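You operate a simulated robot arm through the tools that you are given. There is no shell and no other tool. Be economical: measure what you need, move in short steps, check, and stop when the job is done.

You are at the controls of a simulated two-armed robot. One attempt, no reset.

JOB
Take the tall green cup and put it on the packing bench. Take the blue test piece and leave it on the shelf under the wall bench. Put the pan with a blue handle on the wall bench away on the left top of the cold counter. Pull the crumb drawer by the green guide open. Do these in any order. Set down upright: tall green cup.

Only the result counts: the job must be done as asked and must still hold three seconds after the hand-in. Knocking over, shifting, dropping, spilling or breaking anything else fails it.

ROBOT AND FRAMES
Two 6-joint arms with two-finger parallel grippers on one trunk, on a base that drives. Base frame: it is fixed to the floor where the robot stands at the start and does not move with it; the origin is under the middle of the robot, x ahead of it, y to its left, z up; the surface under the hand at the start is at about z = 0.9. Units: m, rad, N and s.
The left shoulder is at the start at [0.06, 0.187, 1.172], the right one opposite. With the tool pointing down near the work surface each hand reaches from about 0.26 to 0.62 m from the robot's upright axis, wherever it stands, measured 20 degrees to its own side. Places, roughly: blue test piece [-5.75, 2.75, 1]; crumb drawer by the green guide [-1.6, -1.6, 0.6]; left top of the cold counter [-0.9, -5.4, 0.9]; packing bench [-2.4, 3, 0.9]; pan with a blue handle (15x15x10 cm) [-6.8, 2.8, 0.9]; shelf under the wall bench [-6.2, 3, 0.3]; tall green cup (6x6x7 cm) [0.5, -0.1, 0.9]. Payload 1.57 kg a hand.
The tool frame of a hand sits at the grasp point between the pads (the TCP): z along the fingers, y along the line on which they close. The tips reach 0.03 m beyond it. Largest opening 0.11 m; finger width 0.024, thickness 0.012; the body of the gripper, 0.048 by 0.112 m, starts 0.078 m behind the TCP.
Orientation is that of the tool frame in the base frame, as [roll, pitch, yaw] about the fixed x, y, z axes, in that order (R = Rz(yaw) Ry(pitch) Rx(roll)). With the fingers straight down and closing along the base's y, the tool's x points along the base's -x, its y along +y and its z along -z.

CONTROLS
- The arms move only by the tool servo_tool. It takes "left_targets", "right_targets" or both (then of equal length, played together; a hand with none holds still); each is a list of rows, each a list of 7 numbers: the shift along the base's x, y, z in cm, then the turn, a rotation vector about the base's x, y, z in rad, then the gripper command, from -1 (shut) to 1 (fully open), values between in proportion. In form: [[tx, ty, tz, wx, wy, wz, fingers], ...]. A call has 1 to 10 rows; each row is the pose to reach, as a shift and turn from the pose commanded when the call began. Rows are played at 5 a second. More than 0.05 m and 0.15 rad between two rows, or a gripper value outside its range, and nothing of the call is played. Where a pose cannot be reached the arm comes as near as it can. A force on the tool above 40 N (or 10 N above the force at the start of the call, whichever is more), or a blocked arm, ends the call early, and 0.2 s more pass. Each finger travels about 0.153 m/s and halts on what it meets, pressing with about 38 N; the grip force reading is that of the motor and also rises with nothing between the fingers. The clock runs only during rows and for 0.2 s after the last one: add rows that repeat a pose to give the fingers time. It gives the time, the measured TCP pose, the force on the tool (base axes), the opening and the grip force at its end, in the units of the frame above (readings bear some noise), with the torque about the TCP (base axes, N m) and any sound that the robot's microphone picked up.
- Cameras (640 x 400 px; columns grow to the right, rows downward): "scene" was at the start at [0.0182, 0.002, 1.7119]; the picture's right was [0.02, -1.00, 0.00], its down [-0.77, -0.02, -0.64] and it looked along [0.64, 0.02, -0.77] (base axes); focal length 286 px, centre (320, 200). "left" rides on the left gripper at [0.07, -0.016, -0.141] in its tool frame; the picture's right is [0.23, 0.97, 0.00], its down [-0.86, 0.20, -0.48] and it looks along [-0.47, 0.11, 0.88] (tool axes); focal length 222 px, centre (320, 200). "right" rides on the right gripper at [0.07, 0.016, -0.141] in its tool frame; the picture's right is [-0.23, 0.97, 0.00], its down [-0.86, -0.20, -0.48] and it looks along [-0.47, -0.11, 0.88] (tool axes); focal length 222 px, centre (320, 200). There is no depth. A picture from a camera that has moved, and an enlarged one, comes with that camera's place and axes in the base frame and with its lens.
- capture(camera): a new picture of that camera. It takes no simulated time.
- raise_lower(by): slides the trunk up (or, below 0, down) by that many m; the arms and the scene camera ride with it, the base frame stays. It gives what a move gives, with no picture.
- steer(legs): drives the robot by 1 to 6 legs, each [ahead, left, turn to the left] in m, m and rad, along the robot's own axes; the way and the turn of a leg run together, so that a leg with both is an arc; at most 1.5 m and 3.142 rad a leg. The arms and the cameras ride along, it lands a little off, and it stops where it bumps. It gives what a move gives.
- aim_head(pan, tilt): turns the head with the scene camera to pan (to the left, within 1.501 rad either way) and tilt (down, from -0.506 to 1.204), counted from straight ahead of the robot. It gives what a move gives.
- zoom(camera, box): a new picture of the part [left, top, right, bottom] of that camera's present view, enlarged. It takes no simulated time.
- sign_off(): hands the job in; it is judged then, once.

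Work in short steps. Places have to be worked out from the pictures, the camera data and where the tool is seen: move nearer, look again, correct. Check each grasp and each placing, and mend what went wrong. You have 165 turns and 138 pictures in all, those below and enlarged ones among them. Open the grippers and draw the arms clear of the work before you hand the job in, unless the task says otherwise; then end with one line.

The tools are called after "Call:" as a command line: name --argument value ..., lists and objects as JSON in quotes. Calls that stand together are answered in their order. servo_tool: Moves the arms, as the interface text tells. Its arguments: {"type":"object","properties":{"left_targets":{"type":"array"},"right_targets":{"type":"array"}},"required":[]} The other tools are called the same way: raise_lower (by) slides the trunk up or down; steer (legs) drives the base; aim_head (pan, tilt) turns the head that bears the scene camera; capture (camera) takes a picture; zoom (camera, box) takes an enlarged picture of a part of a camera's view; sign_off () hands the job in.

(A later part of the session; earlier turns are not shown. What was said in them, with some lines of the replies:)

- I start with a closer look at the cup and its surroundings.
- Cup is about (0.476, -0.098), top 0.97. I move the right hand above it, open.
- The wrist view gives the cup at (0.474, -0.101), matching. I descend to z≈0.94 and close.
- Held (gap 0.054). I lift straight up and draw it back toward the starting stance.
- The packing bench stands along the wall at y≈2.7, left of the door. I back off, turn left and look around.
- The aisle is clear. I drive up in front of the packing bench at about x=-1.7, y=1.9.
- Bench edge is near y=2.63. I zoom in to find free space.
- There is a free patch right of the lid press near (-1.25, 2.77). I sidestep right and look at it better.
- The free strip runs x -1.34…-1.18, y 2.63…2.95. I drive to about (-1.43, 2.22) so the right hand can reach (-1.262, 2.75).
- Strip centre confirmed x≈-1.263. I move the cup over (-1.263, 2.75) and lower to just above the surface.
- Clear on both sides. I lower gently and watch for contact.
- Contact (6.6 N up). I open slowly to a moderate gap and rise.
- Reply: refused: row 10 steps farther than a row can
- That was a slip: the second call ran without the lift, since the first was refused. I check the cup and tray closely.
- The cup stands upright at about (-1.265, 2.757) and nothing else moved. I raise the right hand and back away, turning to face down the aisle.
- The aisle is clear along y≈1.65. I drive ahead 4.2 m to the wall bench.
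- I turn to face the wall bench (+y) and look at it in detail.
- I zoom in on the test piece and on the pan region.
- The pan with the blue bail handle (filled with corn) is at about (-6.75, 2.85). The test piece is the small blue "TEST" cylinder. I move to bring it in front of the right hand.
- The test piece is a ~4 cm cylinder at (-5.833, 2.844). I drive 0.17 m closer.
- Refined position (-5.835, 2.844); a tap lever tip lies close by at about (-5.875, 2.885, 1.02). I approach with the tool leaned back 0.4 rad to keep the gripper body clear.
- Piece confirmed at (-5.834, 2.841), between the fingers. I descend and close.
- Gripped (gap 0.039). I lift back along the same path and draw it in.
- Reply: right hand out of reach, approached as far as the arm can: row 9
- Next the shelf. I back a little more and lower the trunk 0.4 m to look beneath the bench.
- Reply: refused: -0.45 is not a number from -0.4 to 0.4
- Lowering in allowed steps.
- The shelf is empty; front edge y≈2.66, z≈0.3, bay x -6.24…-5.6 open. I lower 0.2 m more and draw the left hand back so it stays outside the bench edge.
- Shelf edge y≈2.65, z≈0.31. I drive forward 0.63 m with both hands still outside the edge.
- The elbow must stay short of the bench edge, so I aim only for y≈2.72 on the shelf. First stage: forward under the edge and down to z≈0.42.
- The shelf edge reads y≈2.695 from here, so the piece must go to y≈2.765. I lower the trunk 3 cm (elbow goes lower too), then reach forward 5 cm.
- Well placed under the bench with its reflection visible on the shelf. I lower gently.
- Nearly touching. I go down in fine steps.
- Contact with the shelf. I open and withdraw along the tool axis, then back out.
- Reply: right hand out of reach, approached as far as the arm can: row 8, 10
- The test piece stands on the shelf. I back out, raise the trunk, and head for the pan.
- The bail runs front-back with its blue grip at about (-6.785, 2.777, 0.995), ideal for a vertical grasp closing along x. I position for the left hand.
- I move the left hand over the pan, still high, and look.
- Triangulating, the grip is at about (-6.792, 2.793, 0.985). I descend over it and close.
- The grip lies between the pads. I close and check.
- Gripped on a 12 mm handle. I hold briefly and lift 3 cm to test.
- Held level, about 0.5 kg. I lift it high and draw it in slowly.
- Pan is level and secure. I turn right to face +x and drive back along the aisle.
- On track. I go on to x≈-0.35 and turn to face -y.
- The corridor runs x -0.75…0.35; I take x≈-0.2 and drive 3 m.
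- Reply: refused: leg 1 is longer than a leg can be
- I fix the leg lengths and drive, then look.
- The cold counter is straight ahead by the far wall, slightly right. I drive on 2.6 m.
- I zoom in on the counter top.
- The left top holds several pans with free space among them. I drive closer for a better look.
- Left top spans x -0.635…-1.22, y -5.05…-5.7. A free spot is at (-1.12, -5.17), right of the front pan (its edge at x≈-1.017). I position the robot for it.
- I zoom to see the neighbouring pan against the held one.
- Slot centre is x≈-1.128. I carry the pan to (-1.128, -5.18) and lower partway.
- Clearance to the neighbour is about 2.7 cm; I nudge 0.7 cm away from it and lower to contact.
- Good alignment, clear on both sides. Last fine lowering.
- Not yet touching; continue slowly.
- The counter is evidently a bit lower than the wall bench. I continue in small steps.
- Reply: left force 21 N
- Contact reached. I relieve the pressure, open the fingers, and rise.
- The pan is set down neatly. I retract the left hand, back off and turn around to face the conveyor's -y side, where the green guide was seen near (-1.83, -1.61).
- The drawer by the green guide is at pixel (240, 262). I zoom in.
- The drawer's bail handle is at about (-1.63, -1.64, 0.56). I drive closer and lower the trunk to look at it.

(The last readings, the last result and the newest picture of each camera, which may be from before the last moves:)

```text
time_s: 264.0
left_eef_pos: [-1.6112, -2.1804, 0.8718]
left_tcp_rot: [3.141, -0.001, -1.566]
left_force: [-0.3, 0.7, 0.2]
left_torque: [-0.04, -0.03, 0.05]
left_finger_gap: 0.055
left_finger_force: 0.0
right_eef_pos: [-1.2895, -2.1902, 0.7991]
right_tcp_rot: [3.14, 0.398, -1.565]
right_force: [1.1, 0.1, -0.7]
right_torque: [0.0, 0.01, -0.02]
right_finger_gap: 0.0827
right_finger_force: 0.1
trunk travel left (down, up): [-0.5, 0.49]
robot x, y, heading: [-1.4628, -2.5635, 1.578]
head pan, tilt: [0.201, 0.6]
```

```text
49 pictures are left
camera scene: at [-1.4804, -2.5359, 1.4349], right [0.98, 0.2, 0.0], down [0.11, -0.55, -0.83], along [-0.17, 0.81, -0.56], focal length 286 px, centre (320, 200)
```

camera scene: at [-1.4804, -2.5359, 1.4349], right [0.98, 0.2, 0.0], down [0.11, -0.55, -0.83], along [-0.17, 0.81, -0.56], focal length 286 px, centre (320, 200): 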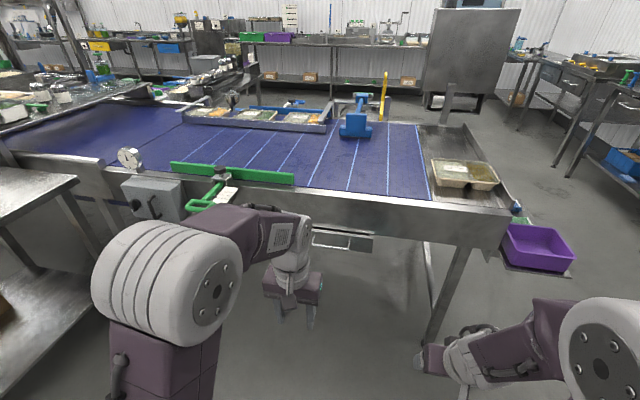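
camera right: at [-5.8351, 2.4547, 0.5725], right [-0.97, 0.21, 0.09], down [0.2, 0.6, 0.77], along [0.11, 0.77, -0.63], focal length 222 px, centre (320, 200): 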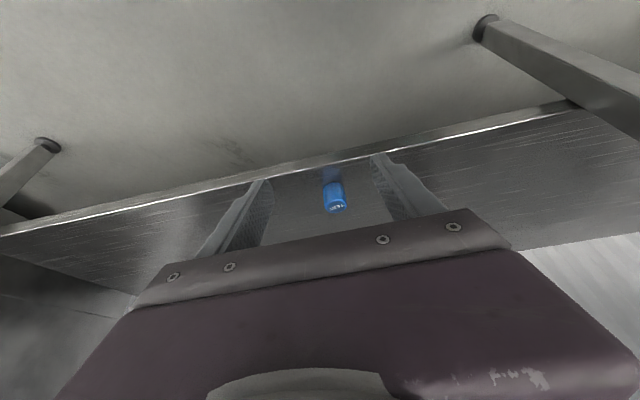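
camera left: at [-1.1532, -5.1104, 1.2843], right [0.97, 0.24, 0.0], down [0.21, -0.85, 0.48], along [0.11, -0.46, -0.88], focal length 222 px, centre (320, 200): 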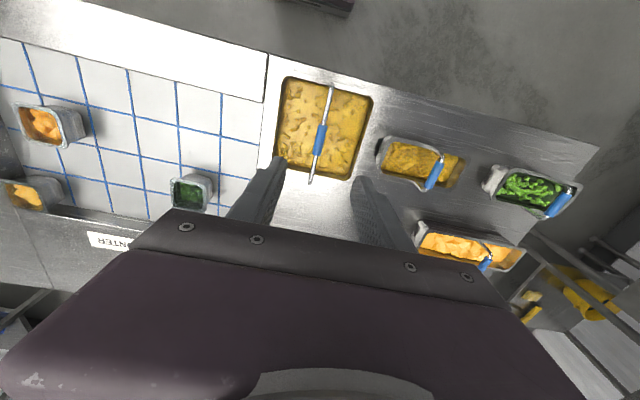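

I rotate the left tool toward horizontal in free space (fingers toward +y), moving it forward as it turns.

Call:
servo_tool --left_targets '[[0, 1.5, 0.5, 0.15, 0, 0, 0], [0, 3, 1, 0.3, 0, 0, 0], [0, 4.5, 1.5, 0.45, 0, 0, 0], [0, 6, 2, 0.6, 0, 0, 0], [0, 7.5, 2.5, 0.75, 0, 0, 0], [0, 9, 3, 0.9, 0, 0, 0], [0, 10.5, 3, 1.05, 0, 0, 0], [0, 12, 3, 1.2, 0, 0, 0], [0, 13.5, 3, 1.35, 0, 0, 0], [0, 15, 3, 1.5, 0, 0, 0]]'

```text
time_s: 266.2
left_eef_pos: [-1.5879, -1.9996, 0.9417]
left_tcp_rot: [2.519, 1.46, -2.183]
left_force: [-0.6, 0.1, 0.2]
left_torque: [0.0, 0.02, 0.04]
left_finger_gap: 0.055
left_finger_force: 0.1
left hand out of reach, approached as far as the arm can: row 5, 6, 8, 9, 10
right_eef_pos: [-1.2895, -2.1896, 0.8001]
right_tcp_rot: [-3.141, 0.397, -1.564]
right_force: [0.5, 0.2, -0.1]
right_torque: [0.0, -0.02, 0.01]
right_finger_gap: 0.0825
right_finger_force: 0.0
trunk travel left (down, up): [-0.5, 0.49]
robot x, y, heading: [-1.4597, -2.562, 1.574]
head pan, tilt: [0.201, 0.6]
```

The tool is nearly horizontal. I check the view of the arm and handle.

Call:
capture --camera "scene"

Call:
capture --camera "left"

```text
48 pictures are left
camera scene: at [-1.48, -2.5345, 1.4348], right [0.98, 0.2, 0.0], down [0.11, -0.55, -0.82], along [-0.17, 0.81, -0.57], focal length 286 px, centre (320, 200)
```

scene: 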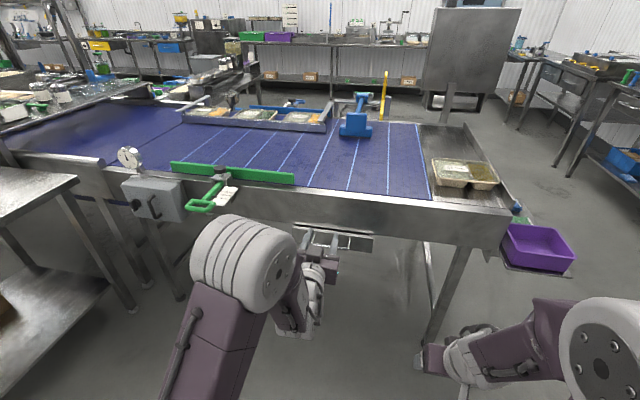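

```text
47 pictures are left
camera left: at [-1.5741, -2.1459, 0.8836], right [-0.99, -0.03, -0.16], down [-0.14, -0.4, 0.91], along [-0.09, 0.92, 0.39], focal length 222 px, centre (320, 200)
```

left: 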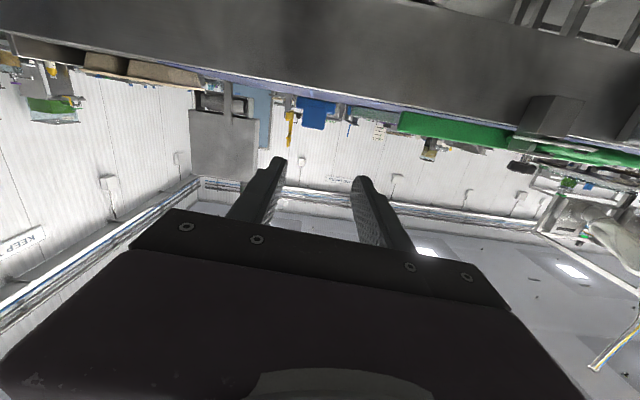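

Now I roll the tool about +y so the fingers close vertically.

Call:
servo_tool --left_targets '[[0, 1, 0, 0, -0.15, 0, 0], [0, 2, 0, 0, -0.3, 0, 0], [0, 3, 0, 0, -0.45, 0, 0], [0, 4, 0, 0, -0.6, 0, 0], [0, 4, 0, 0, -0.75, 0, 0], [0, 4, 0, 0, -0.9, 0, 0], [0, 4, 0, 0, -1.05, 0, 0], [0, 4, 0, 0, -1.2, 0, 0], [0, 4, 0, 0, -1.35, 0, 0], [0, 4, 0, 0, -1.5, 0, 0]]'

Call:
capture --camera "left"

```text
time_s: 268.4
left_eef_pos: [-1.5877, -1.9633, 0.9759]
left_tcp_rot: [3.116, 1.458, -1.582]
left_force: [0.1, -0.5, -0.5]
left_torque: [0.02, 0.01, 0.01]
left_finger_gap: 0.055
left_finger_force: 0.0
left hand out of reach, approached as far as the arm can: row 1, 2, 3, 4, 5, 6, 7, 8, 9, 10
right_eef_pos: [-1.2899, -2.1906, 0.801]
right_tcp_rot: [3.141, 0.396, -1.566]
right_force: [0.1, -0.4, 0.2]
right_torque: [0.04, 0.02, 0.0]
right_finger_gap: 0.0827
right_finger_force: 0.1
trunk travel left (down, up): [-0.5, 0.49]
robot x, y, heading: [-1.4654, -2.5638, 1.577]
head pan, tilt: [0.201, 0.6]
```

```text
46 pictures are left
camera left: at [-1.5694, -2.1106, 0.9223], right [-0.97, -0.04, -0.22], down [-0.19, -0.38, 0.9], along [-0.12, 0.92, 0.37], focal length 222 px, centre (320, 200)
```

left: 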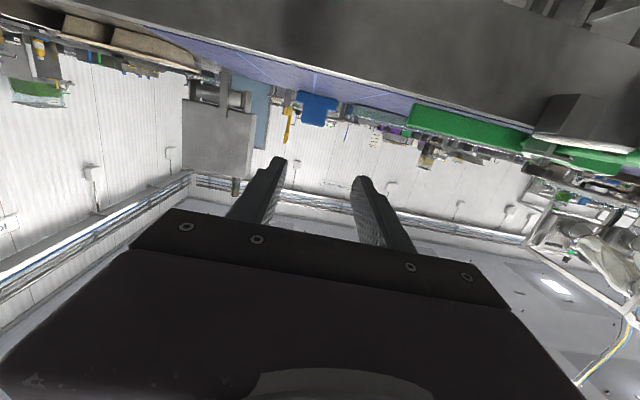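

The pose is limited by wrist flexion; higher and further out relative to the shoulder should free it. I command that and see.

Call:
servo_tool --left_targets '[[0, 1, 4, 0, 0, 0, 0], [0, 2, 8, 0, 0, 0, 0], [0, 4, 12, 0, 0, 0, 0], [0, 5, 15, 0, 0, 0, 0], [0, 5, 18, 0, 0, 0, 0], [0, 5, 18, 0, 0, 0, 0], [0, 5, 18, 0, 0, 0, 0], [0, 5, 18, 0, 0, 0, 0]]'

Call:
capture --camera "scene"

```text
time_s: 270.2
left_eef_pos: [-1.5869, -1.9145, 1.1552]
left_tcp_rot: [3.114, 1.459, -1.581]
left_force: [0.2, -1.0, 0.7]
left_torque: [-0.01, 0.03, -0.02]
left_finger_gap: 0.0555
left_finger_force: 0.0
right_eef_pos: [-1.2897, -2.1897, 0.8001]
right_tcp_rot: [3.141, 0.397, -1.565]
right_force: [-0.3, -0.2, 0.0]
right_torque: [0.0, 0.0, -0.02]
right_finger_gap: 0.0825
right_finger_force: 0.0
trunk travel left (down, up): [-0.5, 0.49]
robot x, y, heading: [-1.4675, -2.5657, 1.573]
head pan, tilt: [0.201, 0.6]
```

```text
45 pictures are left
camera scene: at [-1.4805, -2.5359, 1.4348], right [0.98, 0.2, 0.0], down [0.12, -0.55, -0.82], along [-0.17, 0.81, -0.57], focal length 286 px, centre (320, 200)
```

scene: 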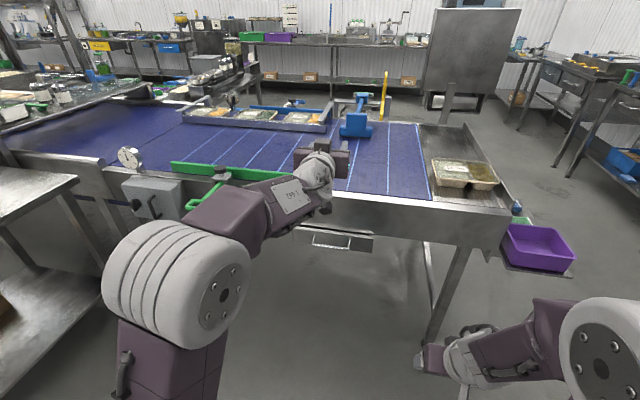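

Now reachable (the command follows the achieved pose). I retry the roll here.

Call:
servo_tool --left_targets '[[0, 0, 0, 0, -0.15, 0, 0], [0, 0, 0, 0, -0.3, 0, 0], [0, 0, 0, 0, -0.45, 0, 0], [0, 0, 0, 0, -0.6, 0, 0], [0, 0, 0, 0, -0.75, 0, 0], [0, 0, 0, 0, -0.9, 0, 0], [0, 0, 0, 0, -1.05, 0, 0], [0, 0, 0, 0, -1.2, 0, 0], [0, 0, 0, 0, -1.35, 0, 0], [0, 0, 0, 0, -1.5, 0, 0]]'

Call:
capture --camera "left"

```text
time_s: 272.4
left_eef_pos: [-1.5447, -1.9106, 1.1569]
left_tcp_rot: [-1.735, 0.239, -0.309]
left_force: [-2.6, 1.1, 2.8]
left_torque: [-0.27, -0.12, -0.16]
left_finger_gap: 0.0552
left_finger_force: 0.0
left hand out of reach, approached as far as the arm can: row 3, 4, 5, 6, 7, 8, 9, 10
right_eef_pos: [-1.2903, -2.1895, 0.8]
right_tcp_rot: [3.141, 0.397, -1.566]
right_force: [1.0, -0.3, -0.6]
right_torque: [-0.02, 0.01, 0.01]
right_finger_gap: 0.0827
right_finger_force: 0.1
trunk travel left (down, up): [-0.5, 0.49]
robot x, y, heading: [-1.466, -2.5637, 1.576]
head pan, tilt: [0.201, 0.6]
```

```text
44 pictures are left
camera left: at [-1.5114, -2.0638, 1.1789], right [-0.05, -0.15, -0.99], down [-0.97, -0.22, 0.09], along [-0.23, 0.96, -0.13], focal length 222 px, centre (320, 200)
```

left: 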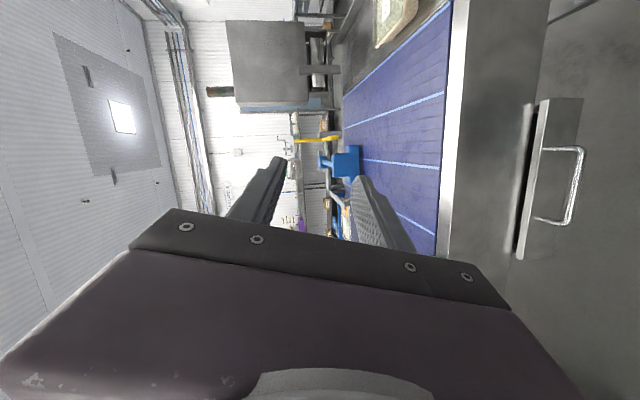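

Excellent: rolled. Triangulating, the bar is at about (-1.60, -1.741, 0.66) with the front at y≈-1.68. I lift the right hand out of the way, then lower the trunk 0.4 m.

Call:
servo_tool --right_targets '[[0, 0, 4, 0, 0, 0, 0.5], [0, 0, 8, 0, 0, 0, 0.5], [0, 0, 12, 0, 0, 0, 0.5], [0, 0, 16, 0, 0, 0, 0.5], [0, 0, 20, 0, 0, 0, 0.5]]'

Call:
raise_lower --by -0.4

Call:
capture --camera "scene"

Call:
capture --camera "left"

```text
time_s: 273.6
left_eef_pos: [-1.5466, -1.9116, 1.1594]
left_tcp_rot: [-1.719, 0.179, -0.286]
left_force: [-0.1, 0.3, 0.1]
left_torque: [0.01, -0.03, -0.02]
left_finger_gap: 0.0549
left_finger_force: 0.0
right_eef_pos: [-1.2909, -2.1901, 1.0018]
right_tcp_rot: [-3.141, 0.396, -1.566]
right_force: [-0.2, 0.4, -0.2]
right_torque: [-0.01, 0.03, -0.01]
right_finger_gap: 0.0824
right_finger_force: 0.1
right hand out of reach, approached as far as the arm can: row 1
trunk travel left (down, up): [-0.5, 0.49]
robot x, y, heading: [-1.4636, -2.5639, 1.573]
head pan, tilt: [0.201, 0.6]
```

```text
time_s: 277.4
left_eef_pos: [-1.546, -1.9104, 0.7594]
left_tcp_rot: [-1.721, 0.177, -0.287]
left_force: [0.1, 0.3, 1.1]
left_torque: [-0.04, 0.0, 0.0]
left_finger_gap: 0.0552
left_finger_force: 0.0
right_eef_pos: [-1.2899, -2.1897, 0.5993]
right_tcp_rot: [-3.141, 0.395, -1.565]
right_force: [-0.8, 0.4, 0.4]
right_torque: [0.02, 0.01, 0.0]
right_finger_gap: 0.0826
right_finger_force: 0.1
trunk travel left (down, up): [-0.1, 0.89]
robot x, y, heading: [-1.4619, -2.562, 1.572]
head pan, tilt: [0.201, 0.6]
```

```text
43 pictures are left
camera scene: at [-1.4805, -2.536, 1.0349], right [0.98, 0.2, 0.0], down [0.12, -0.55, -0.83], along [-0.17, 0.81, -0.56], focal length 286 px, centre (320, 200)
```

scene: 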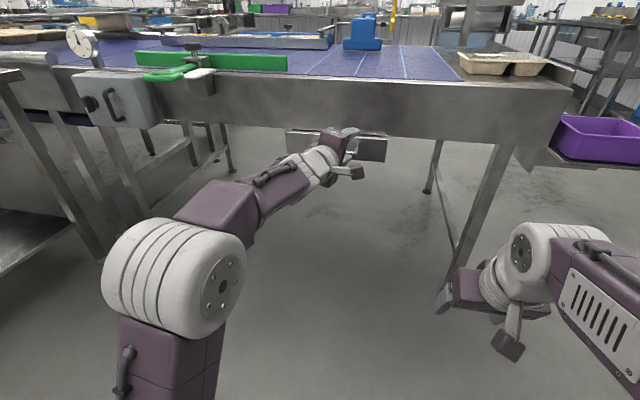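

```text
42 pictures are left
camera left: at [-1.5123, -2.0624, 0.7842], right [0.01, -0.15, -0.99], down [-0.97, -0.24, 0.03], along [-0.24, 0.96, -0.15], focal length 222 px, centre (320, 200)
```

left: 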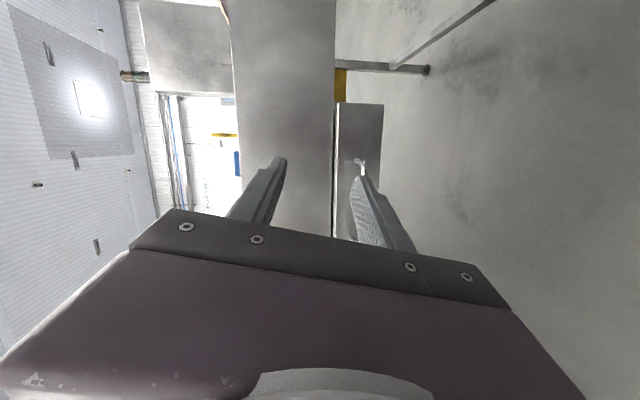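

Drawer front spans z 0.61–0.70, bar at z≈0.655. I lower the last 0.1 m, straighten the yaw and shift to x≈-1.60 with fingers open.

Call:
raise_lower --by -0.1

Call:
servo_tool --left_targets '[[-1.5, 0, 0, 0, 0, 0.09, 0.5], [-3, 0, 0, 0, 0, 0.18, 1], [-5.4, 0, 0, 0, 0, 0.26, 1], [-5.4, 0, 0, 0, 0, 0.26, 1], [-5.4, 0, 0, 0, 0, 0.26, 1]]'

Call:
capture --camera "left"

Call:
zoom --camera "scene" --box '[220, 80, 460, 230]'

```text
time_s: 278.8
left_eef_pos: [-1.5467, -1.9105, 0.6587]
left_tcp_rot: [-1.722, 0.177, -0.286]
left_force: [0.1, -0.2, -1.0]
left_torque: [-0.02, 0.01, 0.01]
left_finger_gap: 0.0548
left_finger_force: 0.1
right_eef_pos: [-1.2902, -2.1898, 0.5014]
right_tcp_rot: [-3.141, 0.397, -1.565]
right_force: [-0.6, 0.1, -1.0]
right_torque: [0.02, 0.04, 0.01]
right_finger_gap: 0.0825
right_finger_force: 0.0
trunk travel left (down, up): [0.0, 0.99]
robot x, y, heading: [-1.4657, -2.5619, 1.578]
head pan, tilt: [0.201, 0.6]
```

```text
time_s: 279.9
left_eef_pos: [-1.6004, -1.9101, 0.6586]
left_tcp_rot: [-1.722, 0.181, -0.025]
left_force: [0.2, -1.4, -0.1]
left_torque: [-0.01, 0.04, 0.01]
left_finger_gap: 0.1099
left_finger_force: 0.1
right_eef_pos: [-1.2901, -2.1898, 0.5006]
right_tcp_rot: [3.142, 0.397, -1.566]
right_force: [0.5, -0.3, -0.1]
right_torque: [0.0, 0.02, 0.0]
right_finger_gap: 0.0824
right_finger_force: 0.0
trunk travel left (down, up): [0.0, 0.99]
robot x, y, heading: [-1.464, -2.562, 1.577]
head pan, tilt: [0.201, 0.6]
```

```text
41 pictures are left
camera left: at [-1.5283, -2.0487, 0.6837], right [0.05, -0.15, -0.99], down [-0.88, -0.48, 0.03], along [-0.48, 0.86, -0.15], focal length 222 px, centre (320, 200)
```

left: 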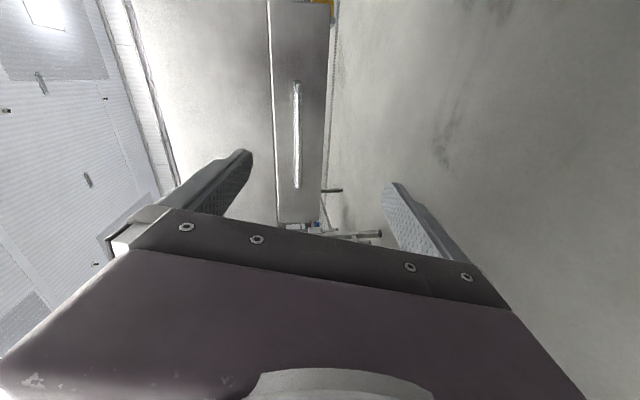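

```text
2.67 times, centred on (340, 155) of scene
camera zoom: at [-1.4805, -2.536, 0.9348], right [0.98, 0.2, 0.0], down [0.12, -0.55, -0.83], along [-0.17, 0.81, -0.56], focal length 762 px, centre (267, 320)
```

zoom: 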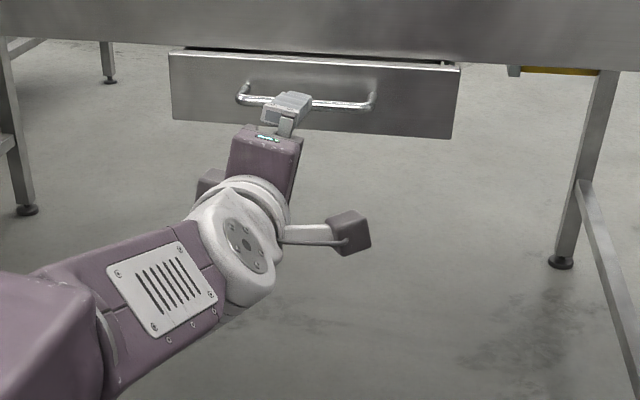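

Bar at z≈0.667, x≈-1.60, y≈-1.73. I raise 0.8 cm and drive forward 0.14 m.

Call:
servo_tool --left_targets '[[0, 0, 0.9, 0, 0, 0, 1], [0, 0, 0.9, 0, 0, 0, 1]]'

Call:
steer --legs '[[0.14, 0, 0]]'

Call:
capture --camera "left"

Call:
zoom --camera "scene" --box '[220, 80, 460, 230]'

```text
time_s: 280.6
left_eef_pos: [-1.5991, -1.9103, 0.6676]
left_tcp_rot: [-1.722, 0.177, -0.028]
left_force: [0.7, 0.8, 0.2]
left_torque: [-0.01, -0.01, 0.01]
left_finger_gap: 0.1101
left_finger_force: 0.0
right_eef_pos: [-1.2899, -2.1899, 0.5003]
right_tcp_rot: [-3.141, 0.397, -1.566]
right_force: [-0.3, -0.5, 0.0]
right_torque: [-0.02, -0.02, 0.0]
right_finger_gap: 0.0825
right_finger_force: 0.1
trunk travel left (down, up): [0.0, 0.99]
robot x, y, heading: [-1.4662, -2.5648, 1.574]
head pan, tilt: [0.201, 0.6]
```

```text
time_s: 281.9
left_eef_pos: [-1.6016, -1.7715, 0.669]
left_tcp_rot: [-1.72, 0.178, -0.025]
left_force: [0.6, 0.0, -0.2]
left_torque: [0.02, 0.01, 0.0]
left_finger_gap: 0.1101
left_finger_force: 0.1
right_eef_pos: [-1.2903, -2.0497, 0.4994]
right_tcp_rot: [-3.141, 0.398, -1.565]
right_force: [0.0, -0.4, -0.2]
right_torque: [0.01, -0.01, 0.03]
right_finger_gap: 0.0823
right_finger_force: 0.0
trunk travel left (down, up): [0.0, 0.99]
robot x, y, heading: [-1.4652, -2.4208, 1.573]
head pan, tilt: [0.201, 0.6]
```

```text
39 pictures are left
camera left: at [-1.5291, -1.9081, 0.6927], right [0.05, -0.15, -0.99], down [-0.88, -0.48, 0.03], along [-0.48, 0.86, -0.15], focal length 222 px, centre (320, 200)
```

left: 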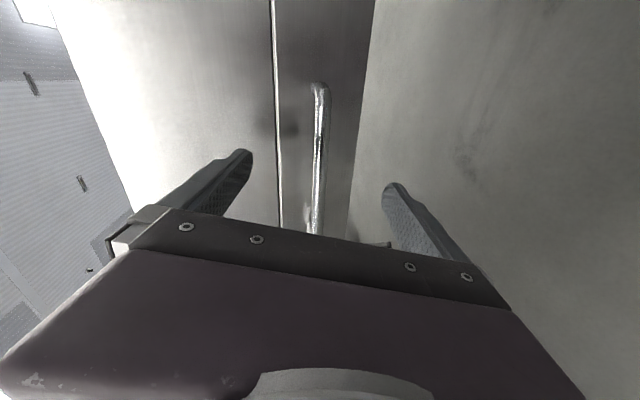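

```text
2.67 times, centred on (340, 155) of scene
camera zoom: at [-1.4812, -2.3957, 0.9348], right [0.98, 0.2, 0.0], down [0.12, -0.55, -0.83], along [-0.17, 0.81, -0.56], focal length 762 px, centre (267, 320)
```

zoom: 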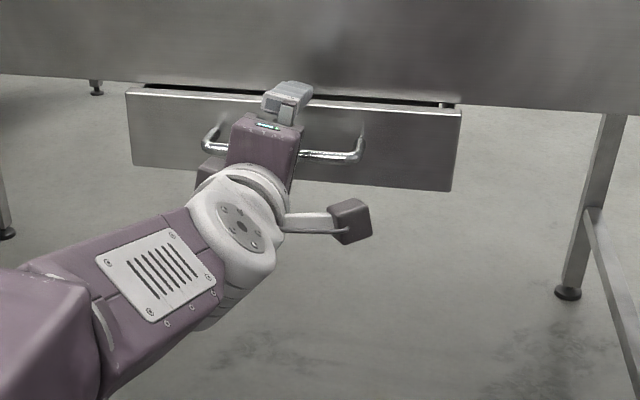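

Bar confirmed at y≈-1.73, z≈0.666, centred between the fingers. I reach 3 cm forward and close.

Call:
servo_tool --left_targets '[[0, 1.2, 0, 0, 0, 0, 0.5], [0, 2.4, -0.1, 0, 0, 0, 0.2], [0, 3.3, -0.2, 0, 0, 0, 0], [0, 3.3, -0.2, 0, 0, 0, -0.5], [0, 3.3, -0.2, 0, 0, 0, -1], [0, 3.3, -0.2, 0, 0, 0, -1], [0, 3.3, -0.2, 0, 0, 0, -1]]'

Call:
capture --camera "left"

```text
time_s: 283.5
left_eef_pos: [-1.6014, -1.7363, 0.6636]
left_tcp_rot: [-1.725, 0.177, -0.028]
left_force: [0.5, -14.1, -17.1]
left_torque: [0.02, -0.92, 0.36]
left_finger_gap: 0.0161
left_finger_force: 31.4
right_eef_pos: [-1.2899, -2.049, 0.5001]
right_tcp_rot: [-3.14, 0.397, -1.565]
right_force: [0.1, 0.6, 0.5]
right_torque: [-0.02, -0.02, 0.01]
right_finger_gap: 0.0824
right_finger_force: 0.0
trunk travel left (down, up): [0.0, 0.99]
robot x, y, heading: [-1.4598, -2.4248, 1.575]
head pan, tilt: [0.201, 0.6]
```

```text
37 pictures are left
camera left: at [-1.5294, -1.8747, 0.6887], right [0.05, -0.15, -0.99], down [-0.88, -0.48, 0.03], along [-0.48, 0.86, -0.16], focal length 222 px, centre (320, 200)
```

left: 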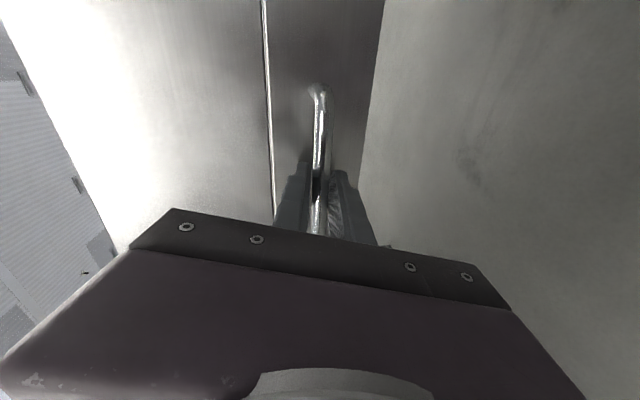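

The bar is gripped. I pull by driving the base back 0.1 m and check.

Call:
steer --legs '[[-0.1, 0, 0]]'

Call:
capture --camera "left"

Call:
capture --camera "scene"

```text
time_s: 284.6
left_eef_pos: [-1.6014, -1.835, 0.6635]
left_tcp_rot: [-1.725, 0.177, -0.026]
left_force: [-1.8, -1.0, -19.6]
left_torque: [0.0, -0.77, 0.25]
left_finger_gap: 0.0161
left_finger_force: 31.4
right_eef_pos: [-1.2907, -2.1487, 0.4995]
right_tcp_rot: [-3.14, 0.395, -1.568]
right_force: [0.4, -0.6, 0.3]
right_torque: [0.04, 0.02, 0.01]
right_finger_gap: 0.0825
right_finger_force: 0.0
trunk travel left (down, up): [0.0, 0.99]
robot x, y, heading: [-1.4662, -2.5236, 1.576]
head pan, tilt: [0.201, 0.6]
```

```text
36 pictures are left
camera left: at [-1.5292, -1.9738, 0.6886], right [0.05, -0.15, -0.99], down [-0.88, -0.48, 0.03], along [-0.48, 0.86, -0.16], focal length 222 px, centre (320, 200)
```

left: 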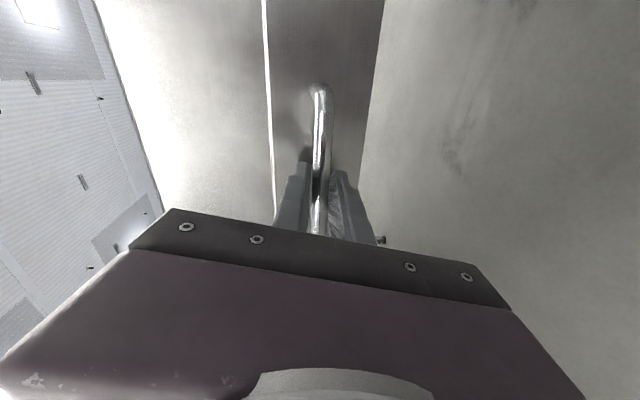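

```text
35 pictures are left
camera scene: at [-1.4816, -2.4938, 0.9347], right [0.98, 0.2, 0.0], down [0.12, -0.56, -0.82], along [-0.17, 0.81, -0.57], focal length 286 px, centre (320, 200)
```

scene: 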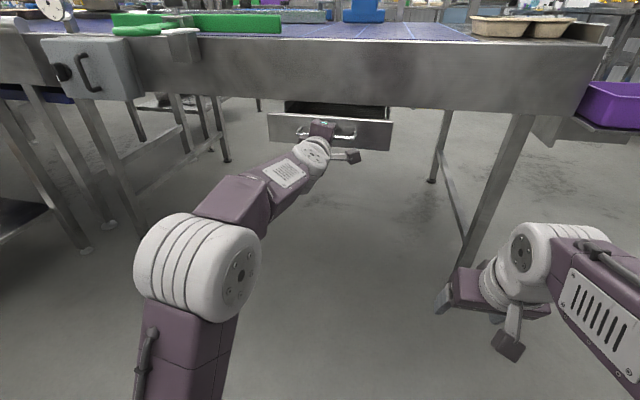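

Drawer is out 10 cm. I pull another 0.1 m.

Call:
steer --legs '[[-0.1, 0, 0]]'

Call:
zoom --camera "scene" --box '[200, 60, 456, 220]'

```text
time_s: 285.8
left_eef_pos: [-1.6007, -1.9367, 0.663]
left_tcp_rot: [-1.725, 0.174, -0.027]
left_force: [-7.2, -0.8, -11.7]
left_torque: [0.0, -0.77, 0.39]
left_finger_gap: 0.0163
left_finger_force: 30.8
right_eef_pos: [-1.2903, -2.2483, 0.5012]
right_tcp_rot: [-3.14, 0.394, -1.566]
right_force: [0.0, 0.1, -0.2]
right_torque: [0.03, 0.0, -0.01]
right_finger_gap: 0.0825
right_finger_force: 0.0
trunk travel left (down, up): [0.0, 0.99]
robot x, y, heading: [-1.4668, -2.6216, 1.572]
head pan, tilt: [0.201, 0.6]
```

```text
2.50 times, centred on (328, 140) of scene
camera zoom: at [-1.4814, -2.5943, 0.9347], right [0.98, 0.2, 0.0], down [0.12, -0.55, -0.82], along [-0.17, 0.81, -0.57], focal length 715 px, centre (300, 350)
```

zoom: 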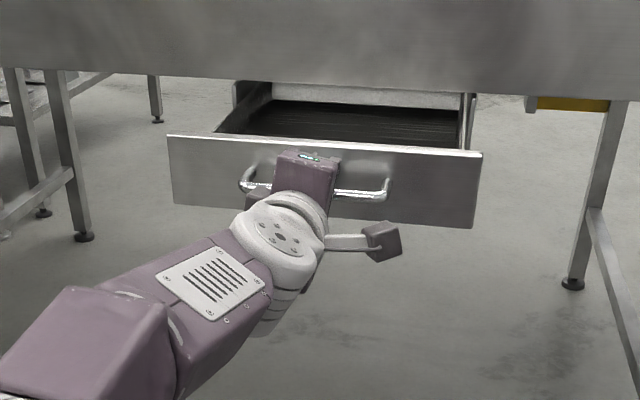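

Out 20 cm and sliding freely. I pull with the arm a bit more, with its force guard, to find the end stop.

Call:
servo_tool --left_targets '[[0, -1, 0, 0, 0, 0, -1], [0, -2, 0, 0, 0, 0, -1], [0, -3, 0, 0, 0, 0, -1], [0, -4, 0, 0, 0, 0, -1], [0, -5, 0, 0, 0, 0, -1], [0, -6, 0, 0, 0, 0, -1], [0, -6, 0, 0, 0, 0, -1]]'

```text
time_s: 287.4
left_eef_pos: [-1.6005, -1.9967, 0.6637]
left_tcp_rot: [-1.726, 0.176, -0.027]
left_force: [-4.8, 0.2, -10.0]
left_torque: [-0.01, -0.7, 0.65]
left_finger_gap: 0.0158
left_finger_force: 31.5
right_eef_pos: [-1.2894, -2.2479, 0.4993]
right_tcp_rot: [-3.141, 0.397, -1.565]
right_force: [0.2, -0.1, 0.7]
right_torque: [-0.02, -0.02, 0.04]
right_finger_gap: 0.0823
right_finger_force: 0.0
trunk travel left (down, up): [0.0, 0.99]
robot x, y, heading: [-1.4609, -2.6232, 1.577]
head pan, tilt: [0.201, 0.6]
```

Call:
zoom --camera "scene" --box '[200, 60, 456, 220]'

```text
2.50 times, centred on (328, 140) of scene
camera zoom: at [-1.4812, -2.5947, 0.9347], right [0.98, 0.2, 0.0], down [0.12, -0.55, -0.82], along [-0.17, 0.81, -0.57], focal length 715 px, centre (300, 350)
```

zoom: 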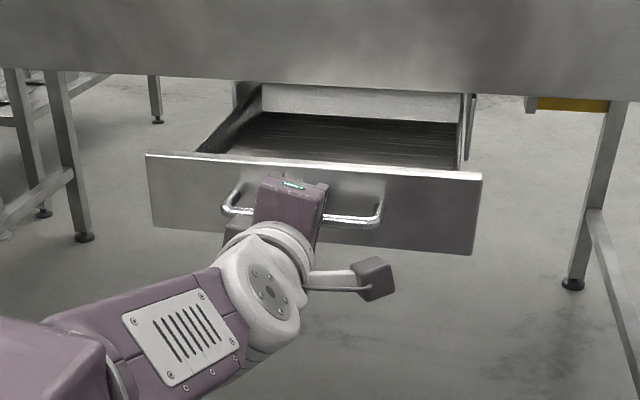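

26 cm out, drawer fully open with its back wall visible. I open the fingers and pull the hand back along its axis.

Call:
servo_tool --left_targets '[[0, 0, 0, 0, 0, 0, -0.5], [0, 0, 0, 0, 0, 0, 0], [0, 0, 0, 0, 0, 0, 0.3], [0, 0, 0, 0, 0, 0, 0.3]]'

Call:
steer --legs '[[-0.2, 0, 0]]'

Call:
capture --camera "scene"

Call:
capture --camera "left"

```text
time_s: 288.4
left_eef_pos: [-1.6006, -1.9971, 0.6649]
left_tcp_rot: [-1.723, 0.179, -0.028]
left_force: [-1.0, -0.9, 0.1]
left_torque: [-0.02, 0.0, 0.05]
left_finger_gap: 0.0716
left_finger_force: 0.1
right_eef_pos: [-1.2893, -2.2491, 0.5002]
right_tcp_rot: [-3.141, 0.395, -1.566]
right_force: [-0.1, -0.1, 0.7]
right_torque: [0.02, 0.01, 0.03]
right_finger_gap: 0.0825
right_finger_force: 0.1
trunk travel left (down, up): [0.0, 0.99]
robot x, y, heading: [-1.4603, -2.6218, 1.574]
head pan, tilt: [0.201, 0.6]
```

```text
time_s: 290.0
left_eef_pos: [-1.5987, -2.1975, 0.6641]
left_tcp_rot: [-1.724, 0.177, -0.027]
left_force: [0.3, -0.5, 0.1]
left_torque: [-0.03, 0.01, -0.02]
left_finger_gap: 0.0716
left_finger_force: 0.1
right_eef_pos: [-1.2876, -2.4494, 0.5001]
right_tcp_rot: [-3.141, 0.396, -1.568]
right_force: [-0.4, -0.7, 0.4]
right_torque: [0.02, -0.01, -0.01]
right_finger_gap: 0.0829
right_finger_force: 0.1
trunk travel left (down, up): [0.0, 0.99]
robot x, y, heading: [-1.4662, -2.8252, 1.576]
head pan, tilt: [0.201, 0.6]
```

```text
32 pictures are left
camera scene: at [-1.4795, -2.7961, 0.9348], right [0.98, 0.2, 0.0], down [0.11, -0.55, -0.83], along [-0.17, 0.81, -0.57], focal length 286 px, centre (320, 200)
```

scene: 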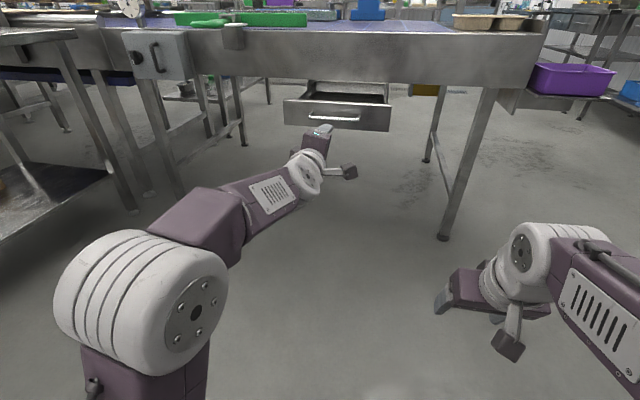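

```text
31 pictures are left
camera left: at [-1.5271, -2.3354, 0.6896], right [0.05, -0.15, -0.99], down [-0.88, -0.48, 0.03], along [-0.48, 0.86, -0.15], focal length 222 px, centre (320, 200)
```

left: 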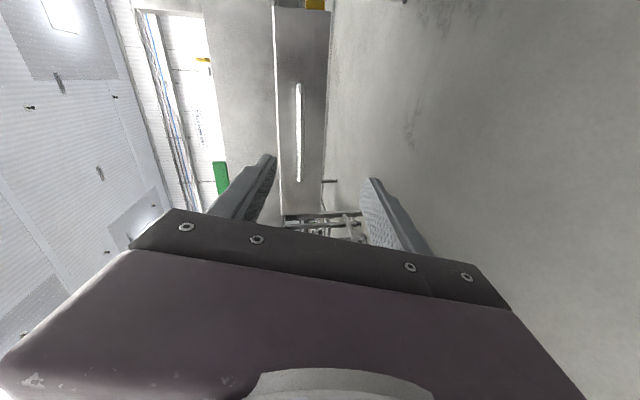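

The drawer stays open, the hand is clear and both grippers are open. All four tasks were checked as I did them, so I hand the job in.

Call:
steer --legs '[[-0.2, 0, 0]]'

Call:
sign_off

```text
time_s: 291.6
left_eef_pos: [-1.5979, -2.3998, 0.6649]
left_tcp_rot: [-1.724, 0.178, -0.026]
left_force: [-1.3, -0.2, 0.3]
left_torque: [-0.01, 0.02, 0.01]
left_finger_gap: 0.0717
left_finger_force: 0.0
right_eef_pos: [-1.286, -2.6508, 0.5004]
right_tcp_rot: [3.141, 0.395, -1.563]
right_force: [0.7, 0.4, 0.4]
right_torque: [0.01, -0.06, 0.01]
right_finger_gap: 0.0824
right_finger_force: 0.0
trunk travel left (down, up): [0.0, 0.99]
robot x, y, heading: [-1.4596, -3.0231, 1.578]
head pan, tilt: [0.201, 0.6]
```

```text
The job is handed in.
```

All four jobs are done and handed in: the green cup is upright on the packing bench, the blue test piece is on the shelf under the wall bench, the blue-handled pan is on the left top of the cold counter, and the crumb drawer by the green guide is open about 26 cm.
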